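You operate a simulated robot arm through the tools that you are given. There is no shell and no other tool. Be economical: measure what you need, move in short steps, check, and stop when the job is done.

Carry out the task below with a simulated robot arm. There is one attempt and no reset: what you move stays moved.

TASK
Shut the valve, park the wetter roller, blot the puddle and lift the bottle out of its dock.
Fine: the blotter goes back; the bottle stands next to the grey-band bottle, in line with the dock. Set down upright: hand blotter, blue-band water bottle. What is to be rubbed or washed off counts as gone when no trace of it is left.
Where things are to end (x, y in the base frame): blue-band water bottle within 40 mm of [480, -540].

Only the result counts: the job must be done as asked and must still hold three seconds after the hand-in. Knocking over, shifting, dropping, spilling or breaking anything else fails it.

THE ROBOT
A 6-joint arm with a two-finger parallel gripper, fixed in place. Base frame: the origin is at the foot of the arm, x ahead of it, y to its left, z up; the work surface is at about z = 780. Units: mm, degrees, N and s.
With the tool pointing down near the work surface it reaches from about 320 to 700 mm from the base axis. Its first joint turns from -166.0 to 166.0 degrees. Payload 4.1 kg.
Tool frame: the origin (TCP) lies between the finger pads and is the grasp point; the fingertips stand 23 mm ahead of it; z points along the fingers, y is the line along which they close. The gripper opens to 94 mm. The fingers are 38 mm wide and 10 mm thick; the gripper's body (54 by 96 mm) begins 39 mm behind the TCP.
Orientation is that of the tool frame in the base frame, as [roll, pitch, yaw] about the fixed x, y, z axes, in that order (R = Rz(yaw) Ry(pitch) Rx(roll)). With the fingers straight down and closing along the base's y, the tool's x points along the base's -x, its y along +y and its z along -z.

THE INTERFACE
- The arm moves only by the tool jog_arm. Its argument "increments" is a list of rows, each an object of numbers (a shift or turn left out is 0, a gripper value left out holds the last): "wx", "wy", "wz": the turn, a rotation vector about the base's x, y, z in rad; "x", "y", "z": the shift along the base's x, y, z in mm; "grip": the closure, from 0 (fully open) to 1 (shut). In form: [{"wx": .., "wy": .., "wz": .., "x": .., "y": .., "z": .., "grip": ..}, ...]. A call has 1 to 10 rows; each row shifts and turns the commanded pose from where the row before left it. Rows are played at 5 a second. More than 50 mm and 8.6 degrees between two rows, or a gripper value outside its range, and nothing of the call is played. A pose out of reach is approached as far as the arm can. The call stops where the force on the tool passes 40 N (or 10 N more than at its start, if that is more) or the arm is blocked; 0.2 s more then pass. Each finger travels about 45 mm/s and halts on what it meets, pressing with about 22 N; the grip force reading is that of the motor and also rises with nothing between the fingers. The clock runs only during rows and for 0.2 s after the last one: add rows that do not move to give the fingers time. It gives the time, the measured TCP pose, the force on the tool (base axes), the opening and the grip force at its end, in the units of the frame above (readings bear some noise), with the torque about the TCP (base axes, N m) and any sound that the robot's microphone picked up, and new pictures: "show" is both (left out), scene, wrist or none.
- Cameras (640 x 400 px; columns grow to the right, rows downward): "scene" is fixed at [212.4, -511.9, 1568.9]; the picture's right is [0.28, 0.96, 0.00], its down [0.95, -0.28, -0.09] and it looks along [-0.08, 0.02, -1.00] (base axes); focal length 308 px, centre (320, 200). "wrist" rides on the gripper at [86, 16, -75] in the tool frame; the picture's right is [-0.18, 0.98, 0.00], its down [-0.58, -0.11, -0.81] and it looks along [-0.79, -0.15, 0.59] (tool axes); focal length 243 px, centre (320, 200).
- move_column(by): slides the trunk up (or, below 0, down) by that many mm; the arm rides with it, the base frame stays. It gives what a move gives, with no picture.
- locate(camera, pixels): there is no depth. For up to 12 entries [column, row, z] of the newest picture of that camera ("zoom" is the newest enlarged one), the place [x, y] in the base frame at which the ray of that pixel passes the height z, good to about 3 mm, but the place of the scene camera against the robot may be out by one fixed shift of up to 25 mm in any direction. No time passes.
- enlarge(camera, box): a new picture of the part [left, top, right, bottom] of that camera's present view, enlarged. No time passes.
- hand_in(): hands the job in; it is judged then, once.

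Keep the steps short. Do not move on a guess: measure, check each grasp and each placing, and mend mistakes. In all there are 80 turns and 200 pictures (those below and enlarged ones count). Leave the gripper open and the arm clear of the work at the hand-in unless told otherwise, and finish with a single line.

The tools are called after ">>>" by a JSON object that holds its "name" and its "arguments". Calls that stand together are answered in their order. jog_arm: Moves the arm, as the interface text tells. Its arguments: {"type":"object","properties":{"increments":{"type":"array","items":{"type":"object","properties":{"wx":{"type":"number"},"wy":{"type":"number"},"wz":{"type":"number"},"x":{"type":"number"},"y":{"type":"number"},"z":{"type":"number"},"grip":{"type":"number"}}}},"show":{"type":"string","enum":["both","scene","wrist","none"]}},"required":["increments"]} The other tools are called the same way: move_column (by) slides the trunk up or down; locate (camera, pixels) gives the place at which the rays of pixels pass given heights; enlarge (camera, box) takes an enlarged picture of a part of a camera's view; hand_in () hands the job in.

At the start:

```text
time_s: 0.0
ee_pos: [91.5, -342.8, 1083.9]
ee_rot: [-180.0, -0.1, -179.9]
force: [0.5, 0.0, 0.0]
moment: [0.01, 0.01, 0.0]
gripper_width: 94.0
grip_force: 0.0
trunk travel left (down, up): [-500.0, 90.0]
```

scene: 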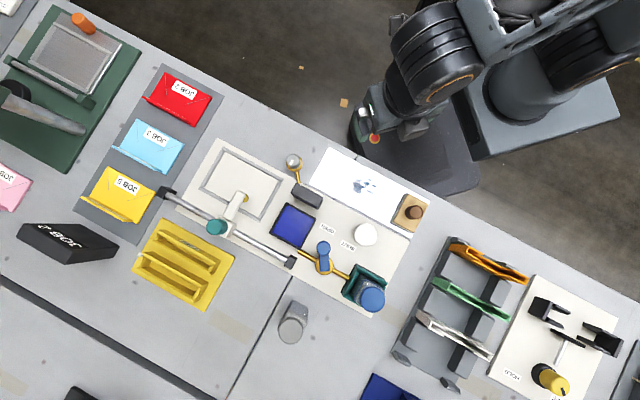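
wrist: 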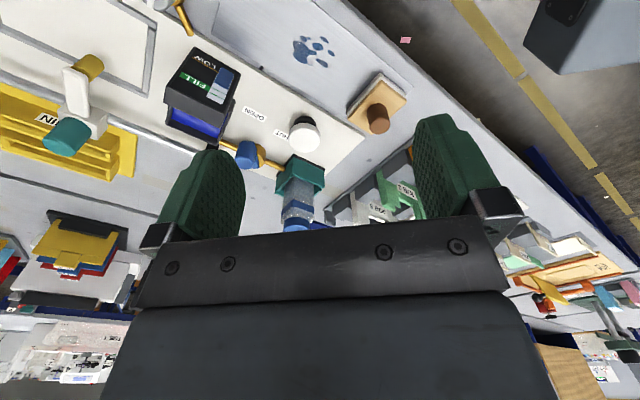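

I see the rig in the middle of the scene picture. I enlarge it to identify the valve, roller, puddle, blotter and bottles.

>>> {"name": "enlarge", "arguments": {"camera": "scene", "box": [270, 140, 440, 320]}}

>>> {"name": "enlarge", "arguments": {"camera": "scene", "box": [150, 130, 330, 350]}}

>>> {"name": "enlarge", "arguments": {"camera": "wrist", "box": [0, 0, 420, 240]}}

```text
2.22 times, centred on (355, 230) of scene
```

zoom: 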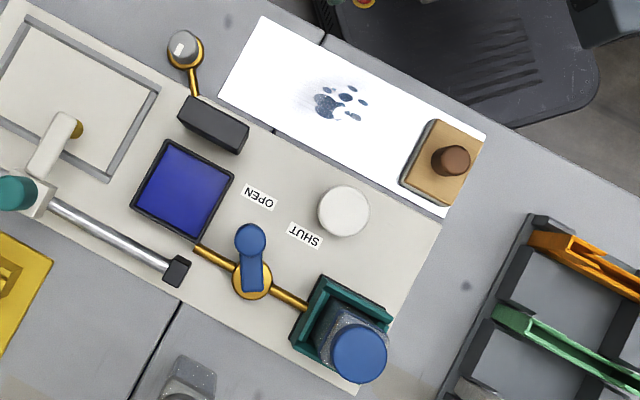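

```text
1.82 times, centred on (240, 240) of scene
```

zoom: 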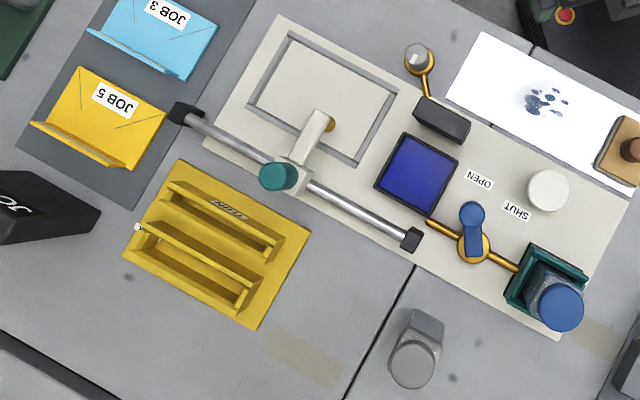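

```text
1.52 times, centred on (210, 120) of wrist
```

zoom: 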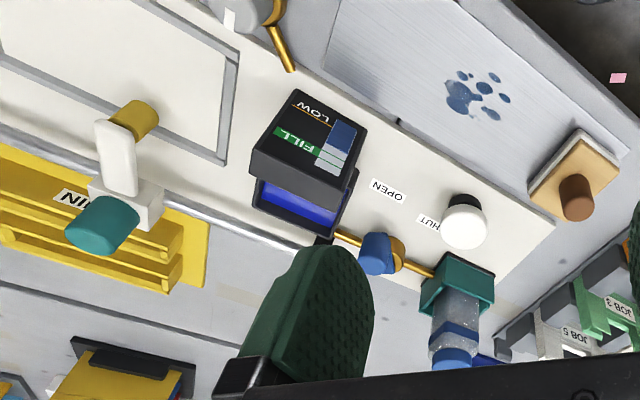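

The valve lever (zoom 250,260) points toward OPEN. The roller mechanism with the teal knob isn't clear yet. I locate the main features at their rough heights.

>>> {"name": "locate", "arguments": {"camera": "scene", "pixels": [[413, 212, 830], [365, 188, 782], [322, 265, 800], [322, 247, 840], [370, 298, 900], [292, 328, 900], [216, 227, 850], [293, 162, 830], [365, 233, 810], [292, 262, 790], [165, 192, 790], [245, 200, 800]]}}

>>> {"name": "enlarge", "arguments": {"camera": "wrist", "box": [0, 0, 200, 180]}}

>>> {"name": "enlarge", "arguments": {"camera": "wrist", "box": [150, 30, 340, 240]}}

```text
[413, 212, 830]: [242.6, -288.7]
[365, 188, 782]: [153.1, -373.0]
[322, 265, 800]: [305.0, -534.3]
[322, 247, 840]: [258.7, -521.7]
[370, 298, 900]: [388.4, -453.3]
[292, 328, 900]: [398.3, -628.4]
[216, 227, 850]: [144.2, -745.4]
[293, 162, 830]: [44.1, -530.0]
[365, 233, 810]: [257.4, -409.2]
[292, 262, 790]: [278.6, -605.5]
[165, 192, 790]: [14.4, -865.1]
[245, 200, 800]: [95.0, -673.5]
```

```text
2.22 times, centred on (100, 90) of wrist
```

zoom: 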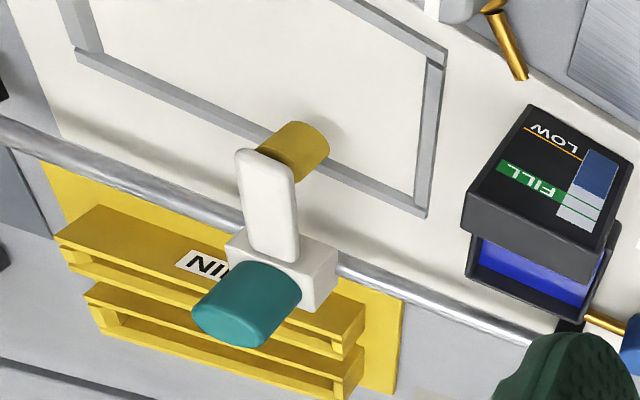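

```text
1.90 times, centred on (245, 135) of wrist
```

zoom: 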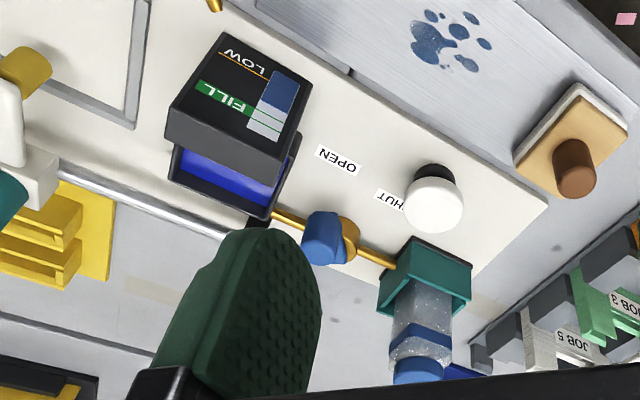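

I calibrate the scene camera against the wrist camera, using the OPEN label, the plate corner and a puddle dot seen in both views.

>>> {"name": "locate", "arguments": {"camera": "wrist", "pixels": [[254, 114, 785], [365, 139, 785], [254, 114, 795], [365, 139, 795], [313, 47, 781]]}}

>>> {"name": "locate", "arguments": {"camera": "scene", "pixels": [[327, 228, 785], [409.6, 240, 785], [327, 228, 795], [409.6, 240, 795], [363, 186, 781], [348, 246, 785]]}}

>>> {"name": "enlarge", "arguments": {"camera": "wrist", "box": [190, 80, 300, 180]}}

>>> {"name": "enlarge", "arguments": {"camera": "scene", "box": [285, 210, 395, 320]}}

```text
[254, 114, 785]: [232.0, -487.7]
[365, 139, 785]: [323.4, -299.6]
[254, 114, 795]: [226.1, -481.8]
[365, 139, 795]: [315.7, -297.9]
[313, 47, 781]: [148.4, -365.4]
```

```text
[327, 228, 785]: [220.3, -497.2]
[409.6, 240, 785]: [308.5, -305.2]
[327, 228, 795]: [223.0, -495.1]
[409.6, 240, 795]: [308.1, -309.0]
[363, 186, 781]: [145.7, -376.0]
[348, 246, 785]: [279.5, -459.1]
```

```text
4.00 times, centred on (245, 130) of wrist
```

zoom: 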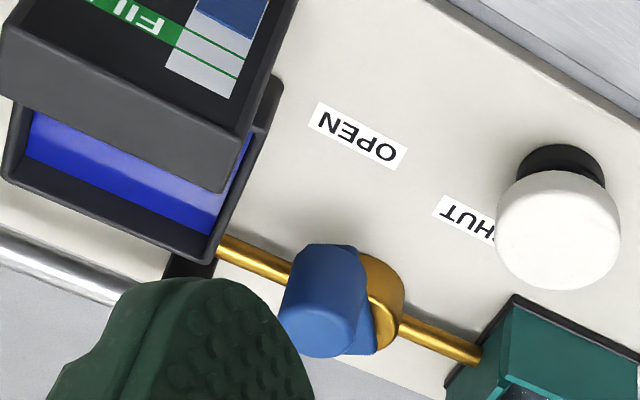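

```text
3.64 times, centred on (340, 265) of scene
```

zoom: 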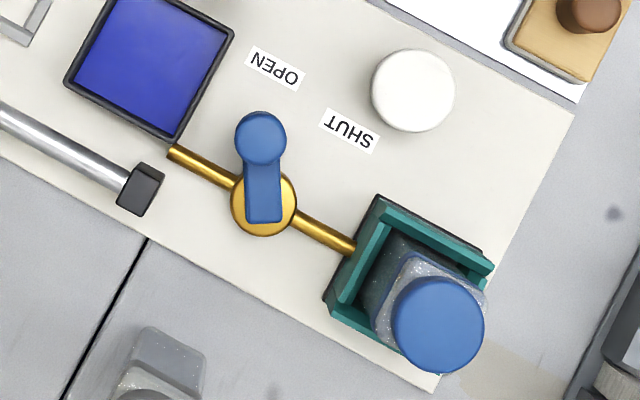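

Lever points at OPEN, SHUT is about 50° clockwise. I triangulate knob top, bottle caps and other tall things with both cameras.

>>> {"name": "locate", "arguments": {"camera": "wrist", "pixels": [[246, 161, 800], [246, 161, 820], [246, 161, 840], [246, 161, 860], [306, 141, 820], [306, 141, 840], [378, 118, 820], [378, 118, 840]]}}

>>> {"name": "locate", "arguments": {"camera": "scene", "pixels": [[323.7, 248, 800], [323.7, 248, 820], [323.7, 248, 840], [323.7, 248, 860], [365.5, 234, 820], [365.5, 234, 840], [414, 211.5, 820], [414, 211.5, 840]]}}

```text
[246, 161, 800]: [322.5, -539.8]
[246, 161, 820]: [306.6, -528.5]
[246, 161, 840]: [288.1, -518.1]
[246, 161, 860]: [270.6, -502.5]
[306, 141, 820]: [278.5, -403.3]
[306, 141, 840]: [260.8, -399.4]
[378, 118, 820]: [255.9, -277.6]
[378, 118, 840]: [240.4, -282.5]
```

```text
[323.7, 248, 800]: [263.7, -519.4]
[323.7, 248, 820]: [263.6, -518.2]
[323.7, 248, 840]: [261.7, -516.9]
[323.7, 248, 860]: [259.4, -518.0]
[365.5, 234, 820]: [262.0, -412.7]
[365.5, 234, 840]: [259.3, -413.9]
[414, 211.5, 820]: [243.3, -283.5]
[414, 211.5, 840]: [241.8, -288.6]
```

Knob top is at about (271,-509,857). I move to above the knob, staying high at z≈960, and look.

>>> {"name": "jog_arm", "arguments": {"increments": [{"x": 30, "y": -27, "z": -20, "grip": 0.4}, {"x": 30, "y": -28, "z": -20}, {"x": 30, "y": -28, "z": -20}, {"x": 30, "y": -28, "z": -20}, {"x": 30, "y": -28, "z": -20}, {"x": 30, "y": -27, "z": -20}, {}]}}

>>> {"name": "locate", "arguments": {"camera": "scene", "pixels": [[301, 250, 820], [301, 250, 850]]}}

```text
time_s: 1.6
ee_pos: [273.4, -509.3, 964.8]
ee_rot: [-180.0, 0.0, 179.9]
force: [-0.7, 0.6, -0.5]
moment: [0.03, 0.0, -0.01]
gripper_width: 56.1
grip_force: 0.0
trunk travel left (down, up): [-500.0, 90.0]
```

scene: 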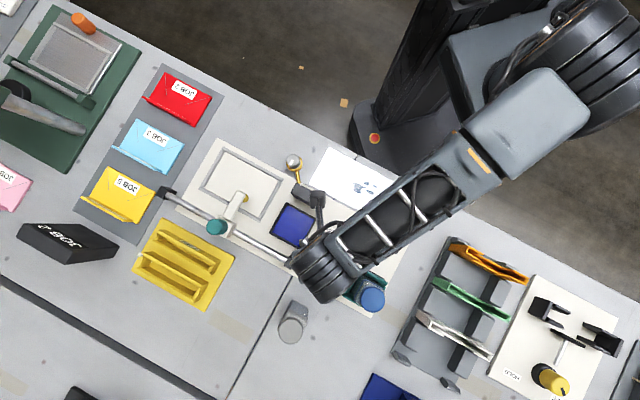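
wrist: 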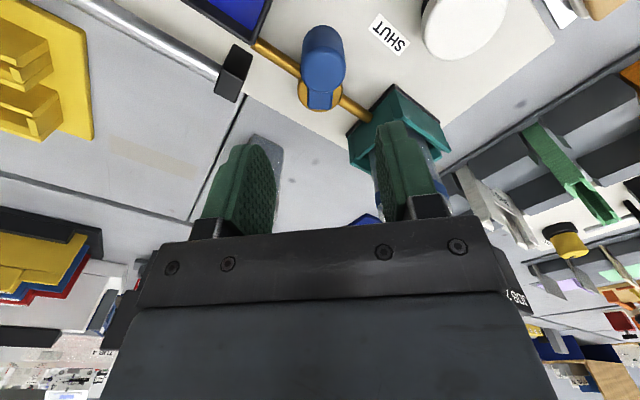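

```text
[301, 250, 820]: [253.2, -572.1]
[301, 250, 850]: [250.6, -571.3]
```

Wrist view now shows knob at (322,60) and tank corner at (245,40). Locate them.

>>> {"name": "enlarge", "arguments": {"camera": "wrist", "box": [230, 0, 420, 130]}}

>>> {"name": "locate", "arguments": {"camera": "wrist", "pixels": [[322, 76, 840], [322, 76, 850], [322, 76, 860], [248, 43, 800], [248, 43, 820], [248, 43, 840], [320, 90, 785], [390, 33, 785]]}}

```text
3.08 times, centred on (325, 65) of wrist
```

zoom: 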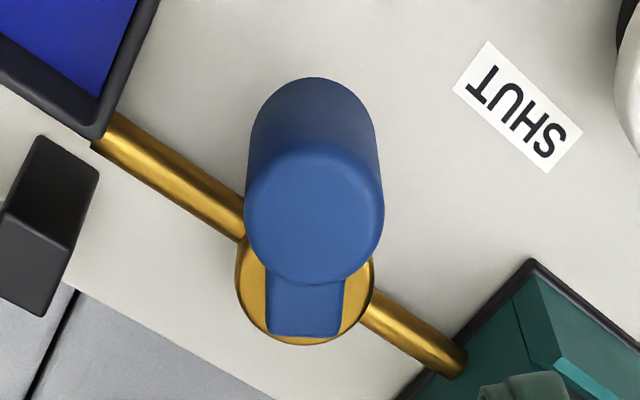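

```text
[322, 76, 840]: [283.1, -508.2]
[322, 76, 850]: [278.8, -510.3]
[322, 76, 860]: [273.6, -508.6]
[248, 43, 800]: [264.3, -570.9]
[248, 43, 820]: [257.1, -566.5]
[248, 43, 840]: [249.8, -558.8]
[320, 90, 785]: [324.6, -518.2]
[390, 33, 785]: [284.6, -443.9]
```

>>> {"name": "locate", "arguments": {"camera": "wrist", "pixels": [[323.3, 69.2, 830], [323.3, 69.2, 840], [323.3, 69.2, 850], [323.3, 69.2, 860], [320, 94, 795], [320, 94, 805], [364, 29, 785], [348, 26, 785]]}}

```text
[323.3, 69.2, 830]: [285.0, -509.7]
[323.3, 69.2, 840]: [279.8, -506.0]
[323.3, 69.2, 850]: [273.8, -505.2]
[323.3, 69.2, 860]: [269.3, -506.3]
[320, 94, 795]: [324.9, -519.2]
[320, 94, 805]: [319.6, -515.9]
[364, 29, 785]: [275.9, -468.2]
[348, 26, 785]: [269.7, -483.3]
```

Knob at ~(271,-508), top ~852, pivot ~(317,-518). I descend around the knob with fingertips to z≈833.

>>> {"name": "jog_arm", "arguments": {"increments": [{"x": -2, "y": 1, "z": -40}, {"z": -40}, {"z": -25}, {}], "show": "wrist"}}

```text
time_s: 2.6
ee_pos: [270.5, -508.3, 860.0]
ee_rot: [180.0, 0.0, 180.0]
force: [-0.2, 0.0, 0.5]
moment: [0.0, -0.02, 0.03]
gripper_width: 56.3
grip_force: 0.1
trunk travel left (down, up): [-500.0, 90.0]
```

wrist: 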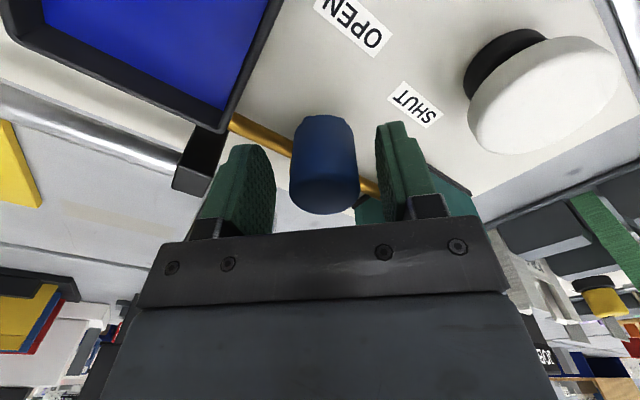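

Knob sits between the fingers. Close gently.

>>> {"name": "jog_arm", "arguments": {"increments": [{"z": -3, "grip": 0.7}, {"grip": 0.85}, {}, {}], "show": "wrist"}}

```text
time_s: 3.6
ee_pos: [269.3, -507.7, 856.3]
ee_rot: [180.0, 0.0, 180.0]
force: [-1.1, 1.7, -1.6]
moment: [-0.18, 0.03, 0.03]
gripper_width: 31.0
grip_force: 45.1
trunk travel left (down, up): [-500.0, 90.0]
```

wrist: 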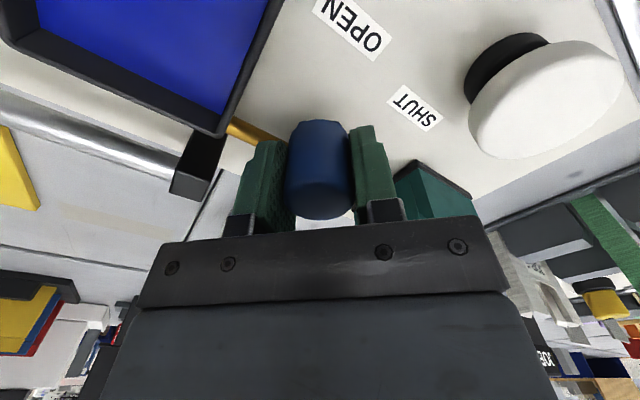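

Held (31 mm). Turn the lever clockwise along its arc toward SHUT, first half.

>>> {"name": "jog_arm", "arguments": {"increments": [{"x": 1.8, "y": 6.3, "wz": -0.14}, {"x": 2.7, "y": 6, "wz": -0.14}, {"x": 3.5, "y": 5.5, "wz": -0.14}, {}], "show": "wrist"}}

```text
time_s: 4.6
ee_pos: [276.6, -491.8, 856.7]
ee_rot: [-179.9, 0.1, 155.8]
force: [-11.5, -10.7, 1.3]
moment: [-0.02, 0.16, -0.62]
gripper_width: 31.2
grip_force: 44.4
trunk travel left (down, up): [-500.0, 90.0]
```

wrist: 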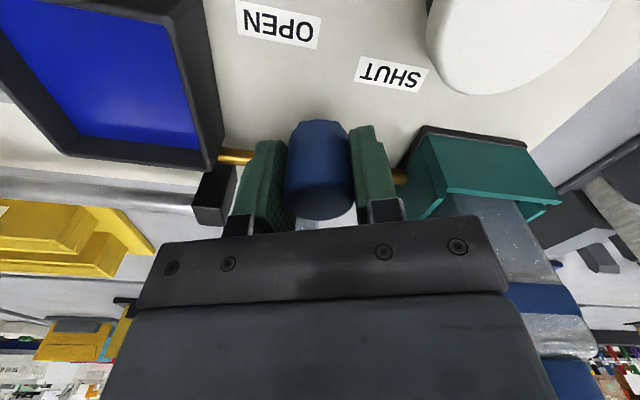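

The lever follows with modest force. Continue to the SHUT direction.

>>> {"name": "jog_arm", "arguments": {"increments": [{"x": 4.2, "y": 5, "wz": -0.14}, {"x": 4.9, "y": 4.4, "wz": -0.14}, {"x": 5.4, "y": 3.7, "wz": -0.14}, {}], "show": "wrist"}}

```text
time_s: 5.6
ee_pos: [292.7, -477.6, 856.0]
ee_rot: [179.9, 0.0, 131.8]
force: [-13.9, -8.9, 2.9]
moment: [-0.18, 0.17, -0.73]
gripper_width: 31.4
grip_force: 45.2
trunk travel left (down, up): [-500.0, 90.0]
```

wrist: 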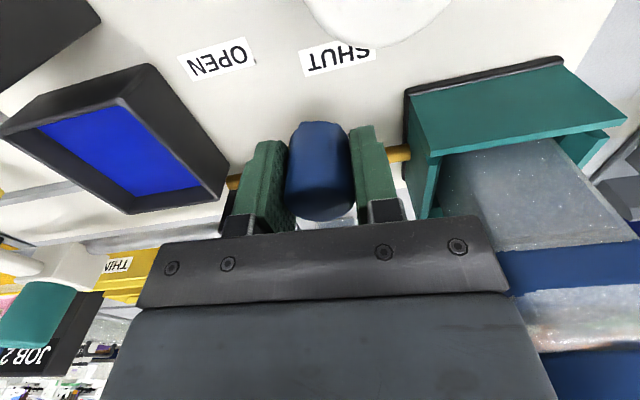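

>>> {"name": "jog_arm", "arguments": {"increments": [{"x": 5.1, "y": 2.6, "wz": -0.12}, {"x": 5, "y": 2, "wz": -0.12}, {}], "show": "wrist"}}

```text
time_s: 6.4
ee_pos: [302.9, -473.8, 857.6]
ee_rot: [179.9, 0.1, 118.0]
force: [-10.7, -15.3, 5.2]
moment: [0.59, 0.55, -0.61]
gripper_width: 31.3
grip_force: 45.0
trunk travel left (down, up): [-500.0, 90.0]
```

wrist: 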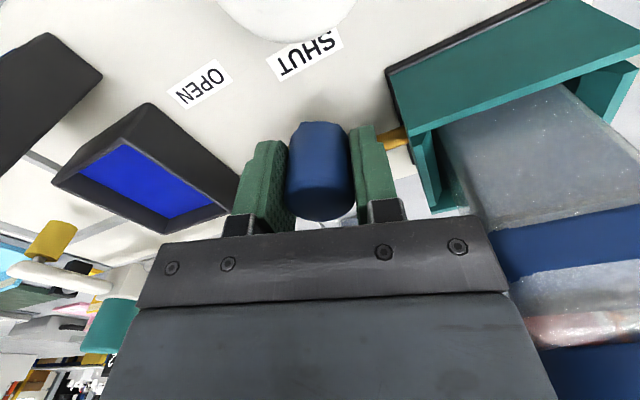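

No clear stop yet. I nudge a bit further to feel for the stop.

>>> {"name": "jog_arm", "arguments": {"increments": [{"x": 5, "y": 1.2, "wz": -0.08}, {"x": 5, "y": 0.5, "wz": -0.08}, {}], "show": "wrist"}}

```text
time_s: 7.2
ee_pos: [310.7, -472.6, 857.0]
ee_rot: [180.0, 0.0, 109.0]
force: [-15.2, -10.9, 4.4]
moment: [-0.96, 0.5, 0.57]
gripper_width: 31.4
grip_force: 44.9
trunk travel left (down, up): [-500.0, 90.0]
```

wrist: 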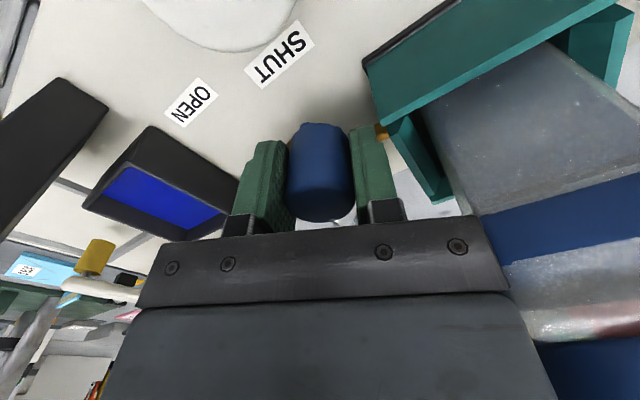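

>>> {"name": "jog_arm", "arguments": {"increments": [{"x": 4, "y": 0, "wz": -0.04}, {"x": 4, "y": -0.5, "wz": -0.04}, {}], "show": "wrist"}}

```text
time_s: 7.8
ee_pos: [312.2, -472.6, 858.0]
ee_rot: [-179.7, -0.3, 105.2]
force: [-26.7, -9.6, 3.1]
moment: [-0.13, -0.14, -0.04]
gripper_width: 31.5
grip_force: 20.0
trunk travel left (down, up): [-500.0, 90.0]
stopped in row 2: the force on the tool passed its limit at 41 N (the readings are from after the stop); the commanded pose is now the measured one
```

wrist: 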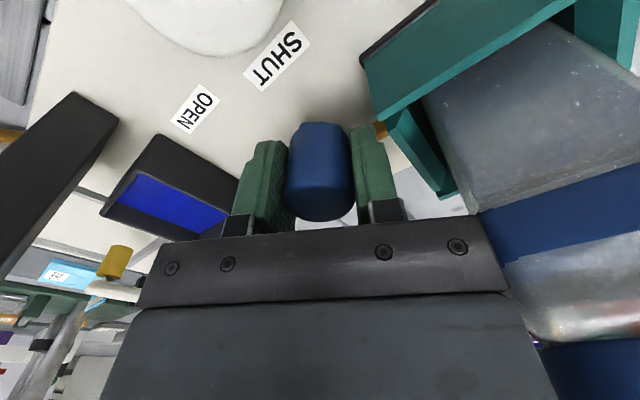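

The stop is reached: the force passed its limit, so the valve is shut. Release and rise.

>>> {"name": "jog_arm", "arguments": {"increments": [{"grip": 0.45}, {}, {"z": 30}, {"z": 45}, {"z": 45}, {"z": 45}, {}], "show": "wrist"}}

```text
time_s: 8.4
ee_pos: [311.8, -472.9, 856.6]
ee_rot: [-179.5, -0.4, 105.2]
force: [-19.1, -19.1, -6.0]
moment: [-0.59, 0.46, 0.01]
gripper_width: 41.7
grip_force: 0.2
trunk travel left (down, up): [-500.0, 90.0]
stopped in row 3: the force on the tool passed its limit at 52 N (the readings are from after the stop); the commanded pose is now the measured one
```

wrist: 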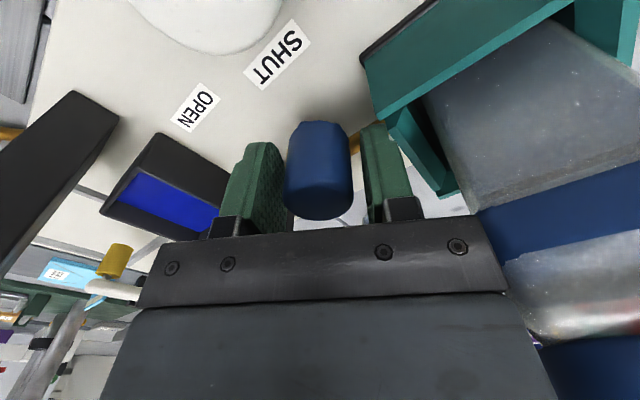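

Something resists (force toward -x,-y with fingers open). I check with the scene picture whether the gripper body touches the bottle.

>>> {"name": "jog_arm", "arguments": {"increments": [{}], "show": "scene"}}

>>> {"name": "enlarge", "arguments": {"camera": "scene", "box": [270, 190, 430, 330]}}

>>> {"name": "enlarge", "arguments": {"camera": "wrist", "box": [220, 20, 640, 330]}}

```text
time_s: 8.8
ee_pos: [312.8, -471.6, 857.0]
ee_rot: [-179.6, -0.4, 105.2]
force: [-21.4, -24.4, -10.2]
moment: [-0.8, 0.57, -0.06]
gripper_width: 40.2
grip_force: 0.1
trunk travel left (down, up): [-500.0, 90.0]
```

scene: 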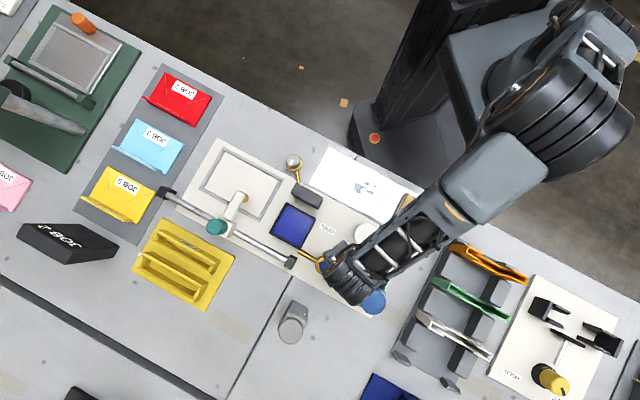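

```text
2.86 times, centred on (350, 260) of scene
```

zoom: 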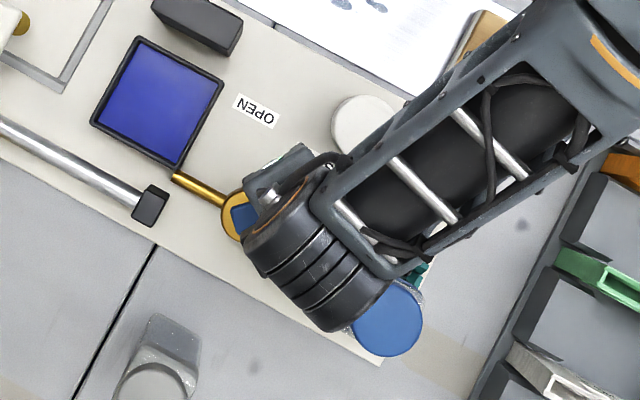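

```text
1.29 times, centred on (430, 175) of wrist
```

zoom: 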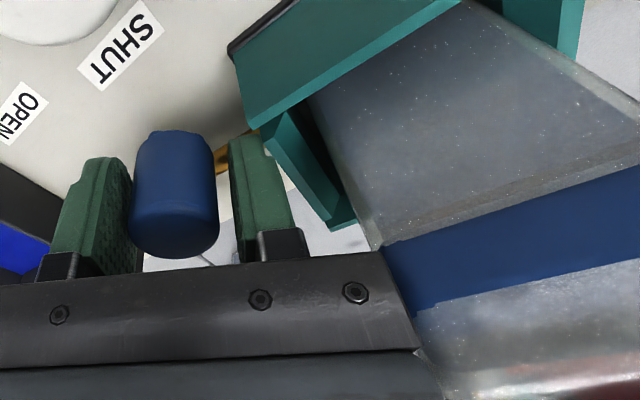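

The gripper body is most likely touching the tall bottle (zoom 390,250). I ease off by rotating the gripper back around the knob and shifting 2 mm away.

>>> {"name": "jog_arm", "arguments": {"increments": [{"x": -2, "y": -1, "wz": 0.06}, {"wz": 0.08}, {"wz": 0.1}, {"wz": 0.1}, {}], "show": "wrist"}}

```text
time_s: 10.1
ee_pos: [312.9, -470.6, 858.6]
ee_rot: [-179.7, -0.4, 124.9]
force: [-5.0, -21.4, 5.2]
moment: [-0.21, -0.04, -0.25]
gripper_width: 44.4
grip_force: 0.1
trunk travel left (down, up): [-500.0, 90.0]
```

wrist: 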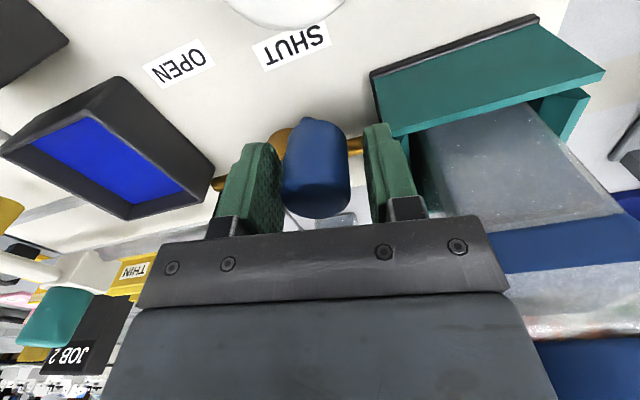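

Force in -y of 21 N remains, so I ease 4 mm further in -y and watch the force.

>>> {"name": "jog_arm", "arguments": {"increments": [{"x": -1, "y": -3}, {"x": -1, "y": -2}, {}], "show": "wrist"}}

```text
time_s: 10.8
ee_pos: [311.1, -474.1, 857.0]
ee_rot: [-179.6, -0.6, 124.8]
force: [-5.5, 1.9, -0.5]
moment: [-0.01, 0.05, 0.18]
gripper_width: 50.2
grip_force: 0.0
trunk travel left (down, up): [-500.0, 90.0]
```

wrist: 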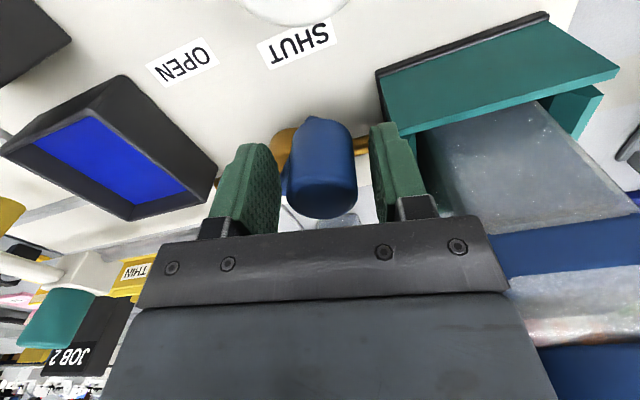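

Free now. The right finger had been against the dock. Rise straight up.

>>> {"name": "jog_arm", "arguments": {"increments": [{"z": 20}, {"z": 40}, {"z": 45}, {"z": 45}, {"x": -30, "wz": 0.14, "z": 20}, {"x": -30, "wz": 0.14, "z": 10}, {"x": -30, "wz": 0.14}, {"x": -20, "wz": 0.14}, {"wz": 0.14}, {}]}}

```text
time_s: 13.1
ee_pos: [201.7, -475.2, 1039.1]
ee_rot: [-179.6, -0.3, 165.1]
force: [0.6, -0.5, 0.6]
moment: [-0.04, -0.03, -0.02]
gripper_width: 51.6
grip_force: 0.0
trunk travel left (down, up): [-500.0, 90.0]
```

scene: 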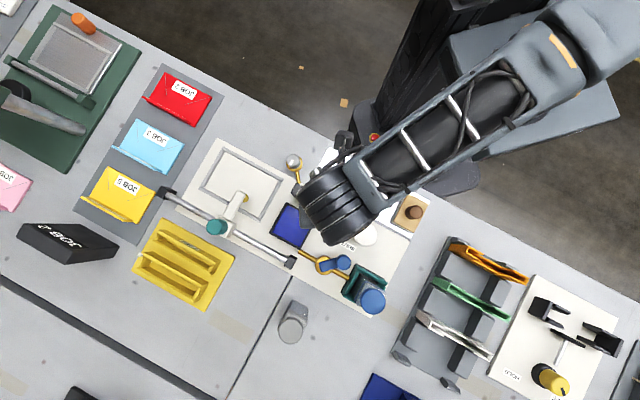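
wrist: 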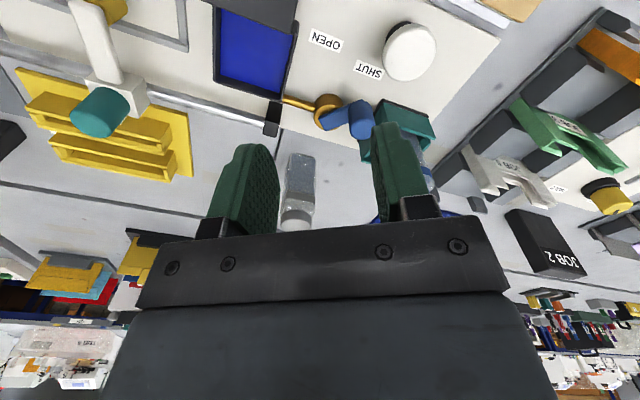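

>>> {"name": "enlarge", "arguments": {"camera": "scene", "box": [285, 220, 395, 320]}}

>>> {"name": "enlarge", "arguments": {"camera": "wrist", "box": [260, 0, 460, 150]}}

>>> {"name": "enlarge", "arguments": {"camera": "wrist", "box": [0, 0, 220, 190]}}

```text
4.00 times, centred on (340, 270) of scene
```

zoom: 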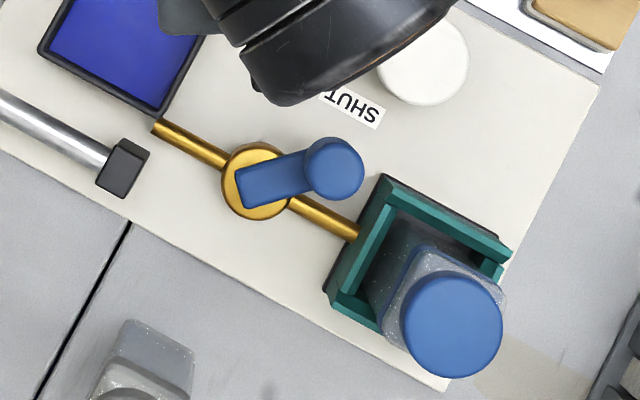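

```text
2.67 times, centred on (360, 75) of wrist
```

zoom: 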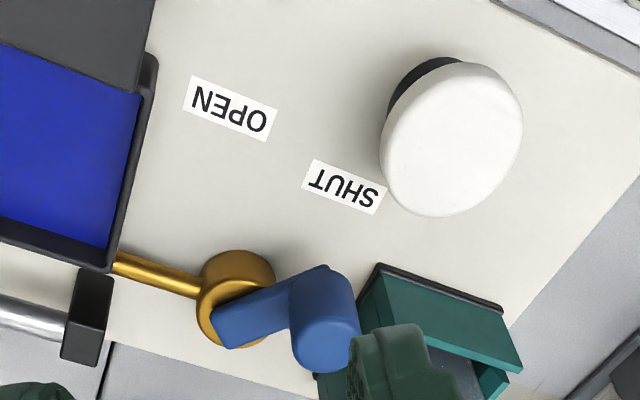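

```text
2.11 times, centred on (110, 95) of wrist
```

zoom: 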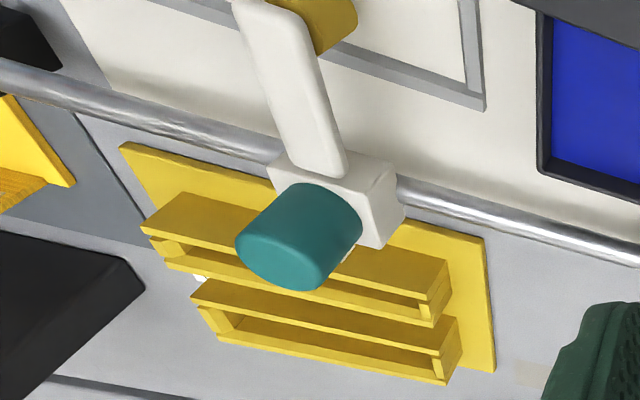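

The lever is at its end stop, past SHUT. Next is the roller mechanism: I look for park markings along the rail and frame.

>>> {"name": "enlarge", "arguments": {"camera": "scene", "box": [155, 130, 315, 275]}}

>>> {"name": "enlarge", "arguments": {"camera": "scene", "box": [275, 140, 335, 220]}}

```text
2.76 times, centred on (235, 202) of scene
```

zoom: 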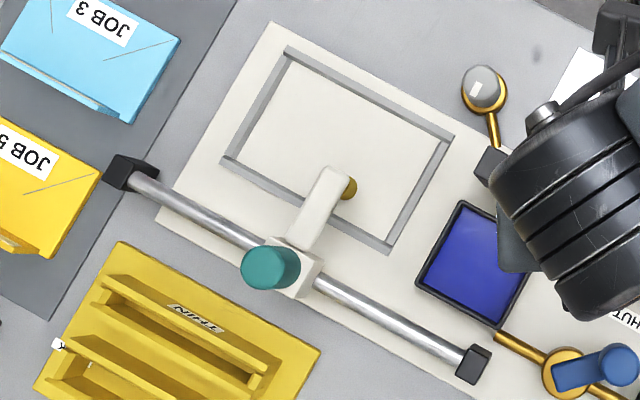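

```text
5.00 times, centred on (305, 180) of scene
```

zoom: 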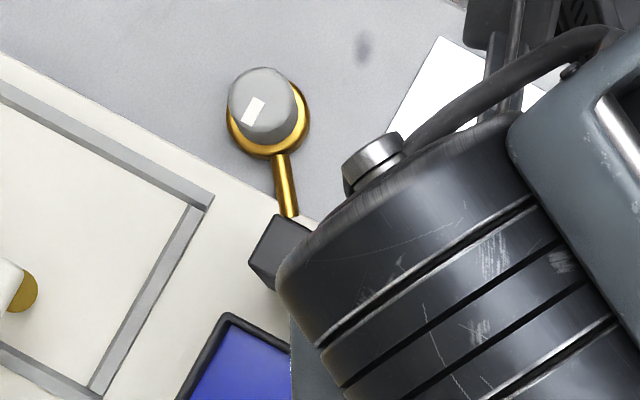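

No text markings. The arm hangs a brass part over the frame, and the far-right carriage position would bring it over the blue trough. I go closer with the wrist camera, looking toward -y.

>>> {"name": "jog_arm", "arguments": {"increments": [{"x": -15, "y": -8, "wz": -0.145}, {"x": -15, "y": -8, "wz": -0.145}, {"x": -15, "y": -8, "wz": -0.145}, {"x": -15, "y": -8, "wz": -0.145}, {"x": -10, "y": -8, "wz": -0.145}, {"wz": -0.145, "y": -8}, {"wz": -0.145, "y": -8}, {"wz": -0.145, "y": -8}, {"wz": -0.14, "y": -8, "z": -20}, {}]}}

```text
time_s: 15.2
ee_pos: [131.1, -548.1, 1018.2]
ee_rot: [-179.6, -0.4, 90.3]
force: [0.0, 0.4, -0.1]
moment: [0.0, 0.03, 0.02]
gripper_width: 51.6
grip_force: 0.1
trunk travel left (down, up): [-500.0, 90.0]
```

scene: 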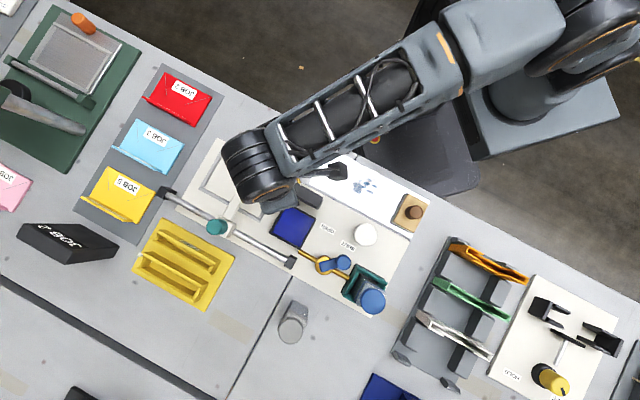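
wrist: 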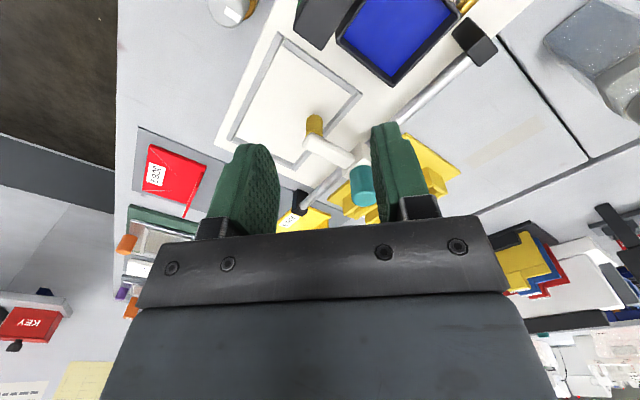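

>>> {"name": "enlarge", "arguments": {"camera": "wrist", "box": [240, 80, 400, 230]}}

>>> {"name": "enlarge", "arguments": {"camera": "wrist", "box": [280, 0, 500, 110]}}

>>> {"name": "enlarge", "arguments": {"camera": "wrist", "box": [200, 0, 350, 80]}}

```text
2.67 times, centred on (320, 155) of wrist
```

zoom: 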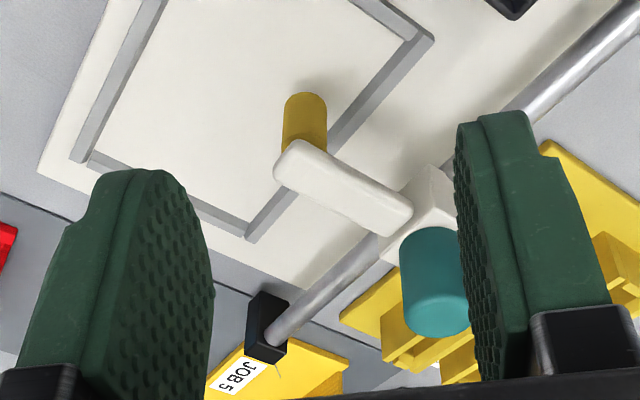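

```text
2.91 times, centred on (390, 55) of wrist
```

zoom: 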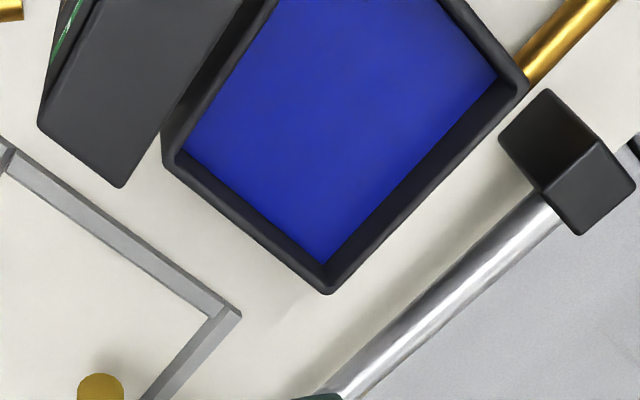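

```text
4.27 times, centred on (275, 40) of wrist
```

zoom: 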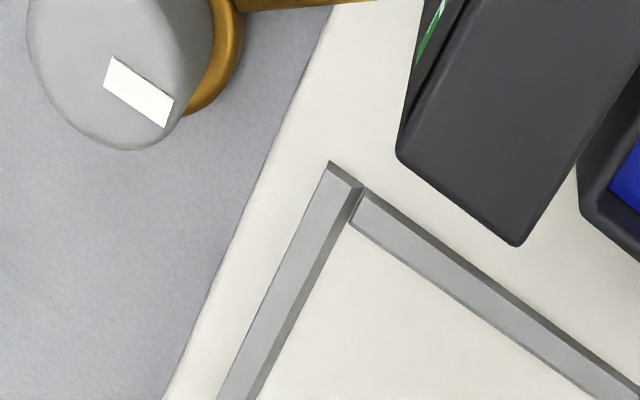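

The ochre cylinder hanging under the white arm is the wetter roller. The carriage slides on the rail by its teal knob, and at the tank end the roller would sit at the trough centre, which I take as the park place. I measure the heights.

>>> {"name": "locate", "arguments": {"camera": "wrist", "pixels": [[314.3, 118, 790], [314.3, 118, 805], [314.3, 118, 820], [361, 190, 840], [361, 190, 860], [361, 190, 880], [308, 142, 830], [308, 142, 850], [300, 203, 795], [470, 48, 800], [393, 82, 808], [337, 36, 808]]}}

>>> {"name": "locate", "arguments": {"camera": "scene", "pixels": [[245.8, 197.3, 790], [245.8, 197.3, 805], [245.8, 197.3, 820], [216.5, 227, 840], [216.5, 227, 860], [216.5, 227, 880], [238, 196, 830], [238, 196, 850], [166, 192, 795], [291, 262, 800]]}}

```text
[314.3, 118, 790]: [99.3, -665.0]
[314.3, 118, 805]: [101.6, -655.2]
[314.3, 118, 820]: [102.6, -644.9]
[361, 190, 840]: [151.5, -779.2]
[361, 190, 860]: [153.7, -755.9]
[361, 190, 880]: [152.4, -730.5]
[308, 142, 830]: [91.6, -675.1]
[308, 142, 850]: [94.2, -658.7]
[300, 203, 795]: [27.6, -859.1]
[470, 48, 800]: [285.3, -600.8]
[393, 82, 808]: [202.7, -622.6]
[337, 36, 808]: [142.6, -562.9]
```

```text
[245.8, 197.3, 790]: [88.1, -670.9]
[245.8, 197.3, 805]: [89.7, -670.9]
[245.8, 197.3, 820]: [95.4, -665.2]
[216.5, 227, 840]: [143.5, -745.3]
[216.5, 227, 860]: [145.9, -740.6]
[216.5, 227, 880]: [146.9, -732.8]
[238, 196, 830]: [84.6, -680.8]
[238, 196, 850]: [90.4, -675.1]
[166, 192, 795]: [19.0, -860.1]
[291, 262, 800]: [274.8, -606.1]
```

>>> {"name": "enlarge", "arguments": {"camera": "wrist", "box": [290, 70, 410, 170]}}

>>> {"name": "enlarge", "arguments": {"camera": "scene", "box": [200, 180, 310, 270]}}

```text
4.00 times, centred on (350, 120) of wrist
```

zoom: 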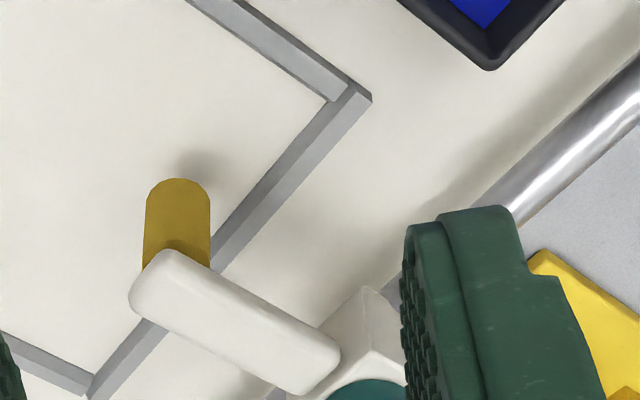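

```text
4.44 times, centred on (255, 225) of scene
```

zoom: 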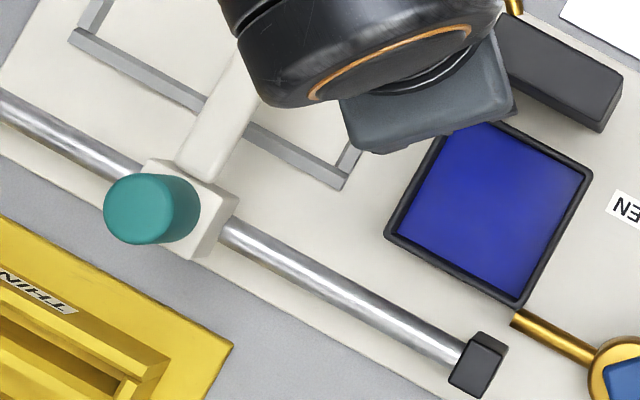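

>>> {"name": "locate", "arguments": {"camera": "wrist", "pixels": [[392.5, 86.5, 785], [392.5, 86.5, 800], [392.5, 86.5, 815], [362, 94, 785], [362, 94, 790], [314.3, 119, 785], [311, 141, 835], [324, 135, 835]]}}

>>> {"name": "locate", "arguments": {"camera": "scene", "pixels": [[270.4, 233.4, 785], [270.4, 233.4, 800], [270.4, 233.4, 815], [260.2, 222.3, 785], [260.2, 222.3, 790]]}}

```text
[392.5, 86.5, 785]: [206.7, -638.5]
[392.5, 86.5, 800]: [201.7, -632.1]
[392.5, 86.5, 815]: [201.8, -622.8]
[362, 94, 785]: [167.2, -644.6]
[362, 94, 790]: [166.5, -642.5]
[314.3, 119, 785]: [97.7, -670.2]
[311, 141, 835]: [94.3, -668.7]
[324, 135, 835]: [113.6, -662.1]
```

```text
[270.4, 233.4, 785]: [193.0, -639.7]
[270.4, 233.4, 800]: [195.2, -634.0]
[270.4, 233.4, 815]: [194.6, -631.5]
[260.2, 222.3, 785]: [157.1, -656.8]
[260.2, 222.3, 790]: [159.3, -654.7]
```

Measured: rim z≈812, roller bottom ≈787, teal knob top ≈(153,-728,878), offset scene→base ≈(+9,+9). The knob is at the edge of reach. I move to above the knob with the closing line along the rail (yaw 135) and check reach.

>>> {"name": "jog_arm", "arguments": {"increments": [{"x": 2, "y": -30, "wz": 0.14, "grip": 0.35}, {"x": 3, "y": -30, "wz": 0.14}, {"x": 3, "y": -30, "wz": 0.14}, {"x": 4, "y": -30, "wz": 0.14}, {"x": 4, "y": -30, "wz": 0.14, "z": -20}, {"x": 4, "y": -25, "wz": 0.08, "z": -30}, {}]}}

```text
time_s: 16.9
ee_pos: [141.5, -642.8, 959.8]
ee_rot: [-179.5, -0.4, 135.1]
force: [0.3, 0.0, 0.8]
moment: [0.02, 0.01, -0.01]
gripper_width: 60.7
grip_force: 0.0
out of reach, approached as far as the arm can: row 4, 5, 6
trunk travel left (down, up): [-500.0, 90.0]
```

scene: 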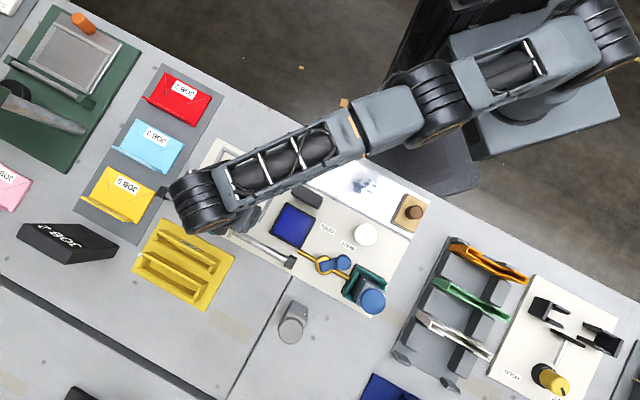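
wrist: 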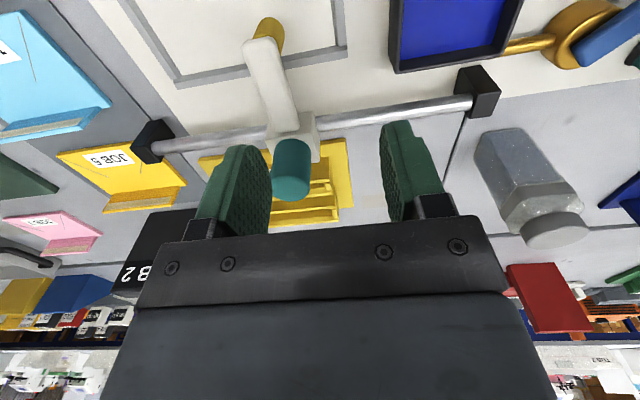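

Out of reach with the trunk this high. I back off, raise the TCP, then lower the trunk to bring the shoulder down.

>>> {"name": "jog_arm", "arguments": {"increments": [{"y": 45, "x": -8}, {"y": 35, "z": 30}, {"z": 45}, {"z": 45}, {}], "show": "none"}}

>>> {"name": "move_column", "arguments": {"by": -120}}

```text
time_s: 18.1
ee_pos: [134.0, -562.7, 1080.4]
ee_rot: [-179.5, -0.5, 135.1]
force: [0.2, -0.1, 0.9]
moment: [0.01, 0.03, 0.01]
gripper_width: 61.3
grip_force: 0.0
trunk travel left (down, up): [-500.0, 90.0]
```

```text
time_s: 19.6
ee_pos: [134.3, -562.5, 959.8]
ee_rot: [-179.6, -0.5, 135.1]
force: [-0.4, -0.1, -0.2]
moment: [0.0, -0.01, 0.02]
gripper_width: 60.9
grip_force: 0.1
trunk travel left (down, up): [-380.0, 210.0]
```

Now try reaching out to (155,-726) at z≈950.

>>> {"name": "jog_arm", "arguments": {"increments": [{"y": -40, "x": 5}, {"y": -40, "x": 5}, {"y": -40, "x": 5}, {"y": -43, "x": 5}, {}], "show": "wrist"}}

```text
time_s: 20.8
ee_pos: [140.7, -623.1, 948.3]
ee_rot: [-179.6, -0.4, 135.0]
force: [1.1, -0.2, -0.5]
moment: [-0.03, -0.01, -0.02]
gripper_width: 61.0
grip_force: 0.1
out of reach, approached as far as the arm can: row 2, 3, 4
trunk travel left (down, up): [-380.0, 210.0]
```

wrist: 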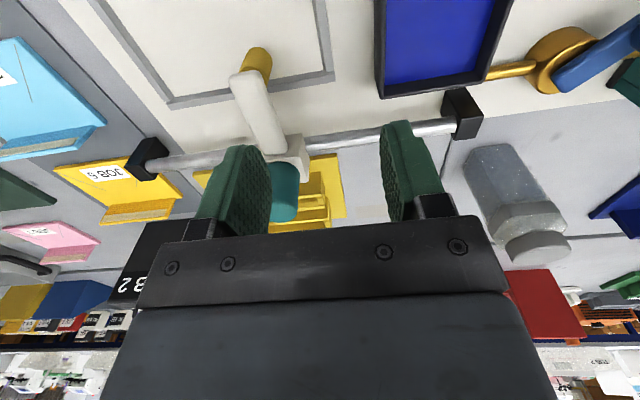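

Reach got worse, so a higher trunk is better. I raise it fully, then tilt the tool outward about 30° to extend reach.

>>> {"name": "move_column", "arguments": {"by": 210}}

>>> {"name": "jog_arm", "arguments": {"increments": [{"wz": -0.144, "y": 10, "z": -40}, {"wz": -0.144, "z": -40}, {"wz": -0.144, "z": -40}, {"wz": -0.144, "z": -40}, {"wx": -0.128, "wy": -0.026, "z": -20}, {"wx": -0.128, "wy": -0.026}, {"wx": -0.128, "wy": -0.026}, {"wx": -0.128, "wy": -0.026}, {}]}}

```text
time_s: 23.0
ee_pos: [141.3, -624.3, 1156.8]
ee_rot: [-179.6, -0.4, 135.1]
force: [-0.7, 0.5, 0.0]
moment: [0.01, 0.02, 0.04]
gripper_width: 61.1
grip_force: 0.0
trunk travel left (down, up): [-590.0, 0.0]
```

```text
time_s: 25.0
ee_pos: [141.2, -614.5, 978.7]
ee_rot: [-179.2, 29.6, 102.2]
force: [-0.3, 0.0, 0.2]
moment: [-0.02, 0.0, 0.0]
gripper_width: 60.9
grip_force: 0.2
trunk travel left (down, up): [-590.0, 0.0]
```

scene: 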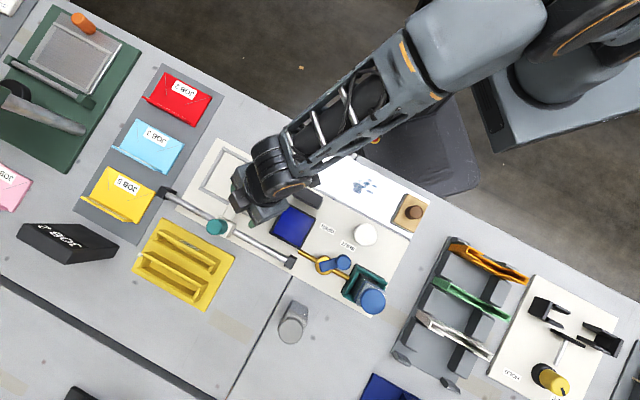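
wrist: 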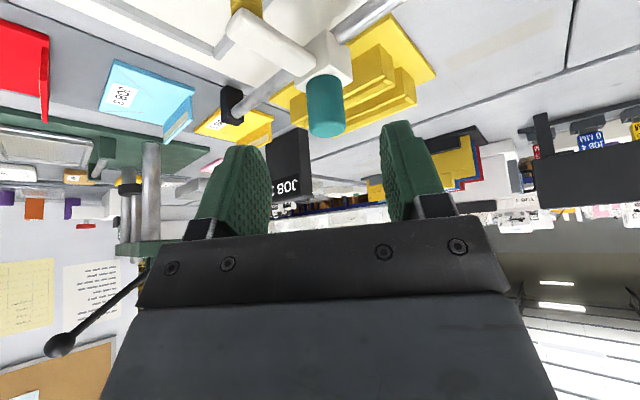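

Good view of the teal knob (326,105). Locate it better.

>>> {"name": "enlarge", "arguments": {"camera": "wrist", "box": [210, 0, 410, 150]}}

>>> {"name": "locate", "arguments": {"camera": "wrist", "pixels": [[326, 128, 870], [326, 128, 880], [326, 128, 890], [326, 90, 840], [326, 90, 850]]}}

>>> {"name": "locate", "arguments": {"camera": "scene", "pixels": [[216, 227, 870], [216, 227, 880], [216, 227, 890]]}}

```text
2.67 times, centred on (310, 75) of wrist
```

zoom: 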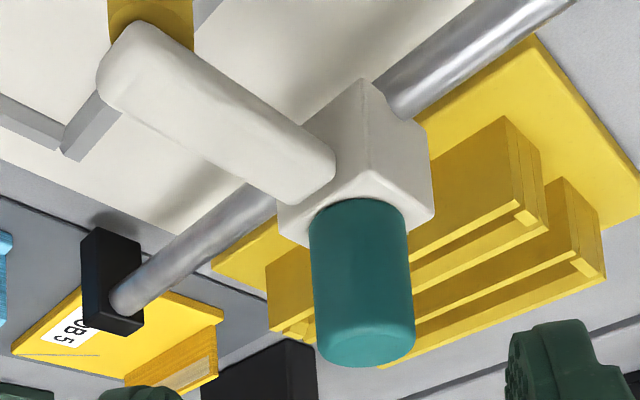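

```text
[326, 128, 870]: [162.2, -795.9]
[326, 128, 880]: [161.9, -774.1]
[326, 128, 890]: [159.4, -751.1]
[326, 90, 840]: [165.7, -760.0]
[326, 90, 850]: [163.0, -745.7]
```

```text
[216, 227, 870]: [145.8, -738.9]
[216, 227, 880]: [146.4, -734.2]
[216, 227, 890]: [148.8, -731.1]
```

>>> {"name": "jog_arm", "arguments": {"increments": [{"x": 5, "y": -41, "z": -21, "grip": 0.2}, {"x": 5, "y": -41, "z": -21}, {}], "show": "wrist"}}

```text
time_s: 25.8
ee_pos: [150.6, -697.7, 936.2]
ee_rot: [-179.1, 29.5, 102.2]
force: [0.4, 0.4, 1.5]
moment: [0.02, 0.0, 0.01]
gripper_width: 75.0
grip_force: 0.1
trunk travel left (down, up): [-590.0, 0.0]
```

wrist: 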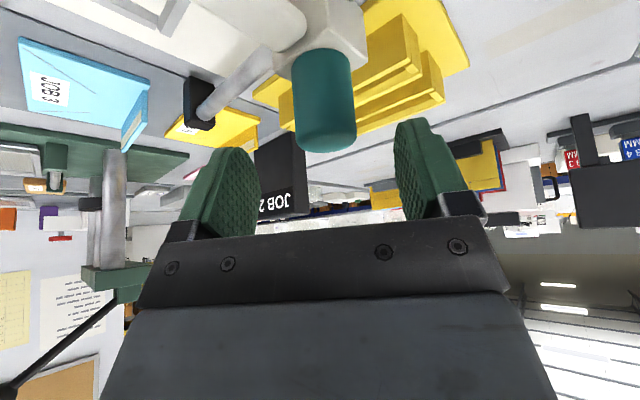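

Knob is centred between the fingers. Advance along the tool axis.

>>> {"name": "jog_arm", "arguments": {"increments": [{"x": 2, "y": -10, "z": -18}, {"x": 2, "y": -10, "z": -18}, {"x": 2, "y": -8, "z": -15}, {}], "show": "wrist"}}

```text
time_s: 26.8
ee_pos: [158.7, -722.3, 885.4]
ee_rot: [-179.2, 29.6, 102.2]
force: [0.0, -0.4, -1.3]
moment: [-0.01, 0.02, 0.01]
gripper_width: 75.2
grip_force: 0.1
trunk travel left (down, up): [-590.0, 0.0]
```

wrist: 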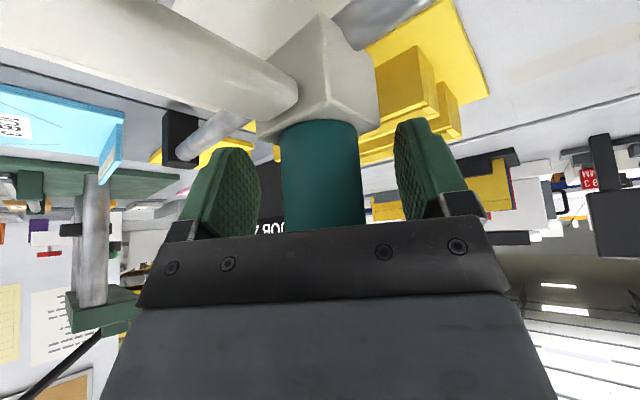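

Knob between the pads. Close.

>>> {"name": "jog_arm", "arguments": {"increments": [{"grip": 0.6}, {"grip": 0.85}, {}, {}], "show": "wrist"}}

```text
time_s: 27.8
ee_pos: [156.8, -722.7, 886.0]
ee_rot: [-179.2, 29.6, 102.2]
force: [6.4, -4.7, 1.6]
moment: [0.19, -0.38, 0.76]
gripper_width: 54.7
grip_force: 45.2
trunk travel left (down, up): [-590.0, 0.0]
```

wrist: 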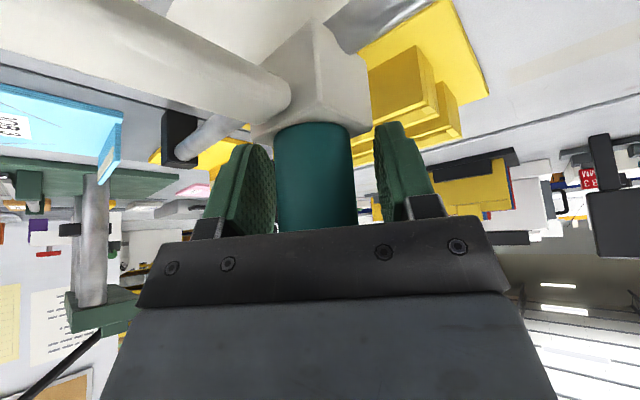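

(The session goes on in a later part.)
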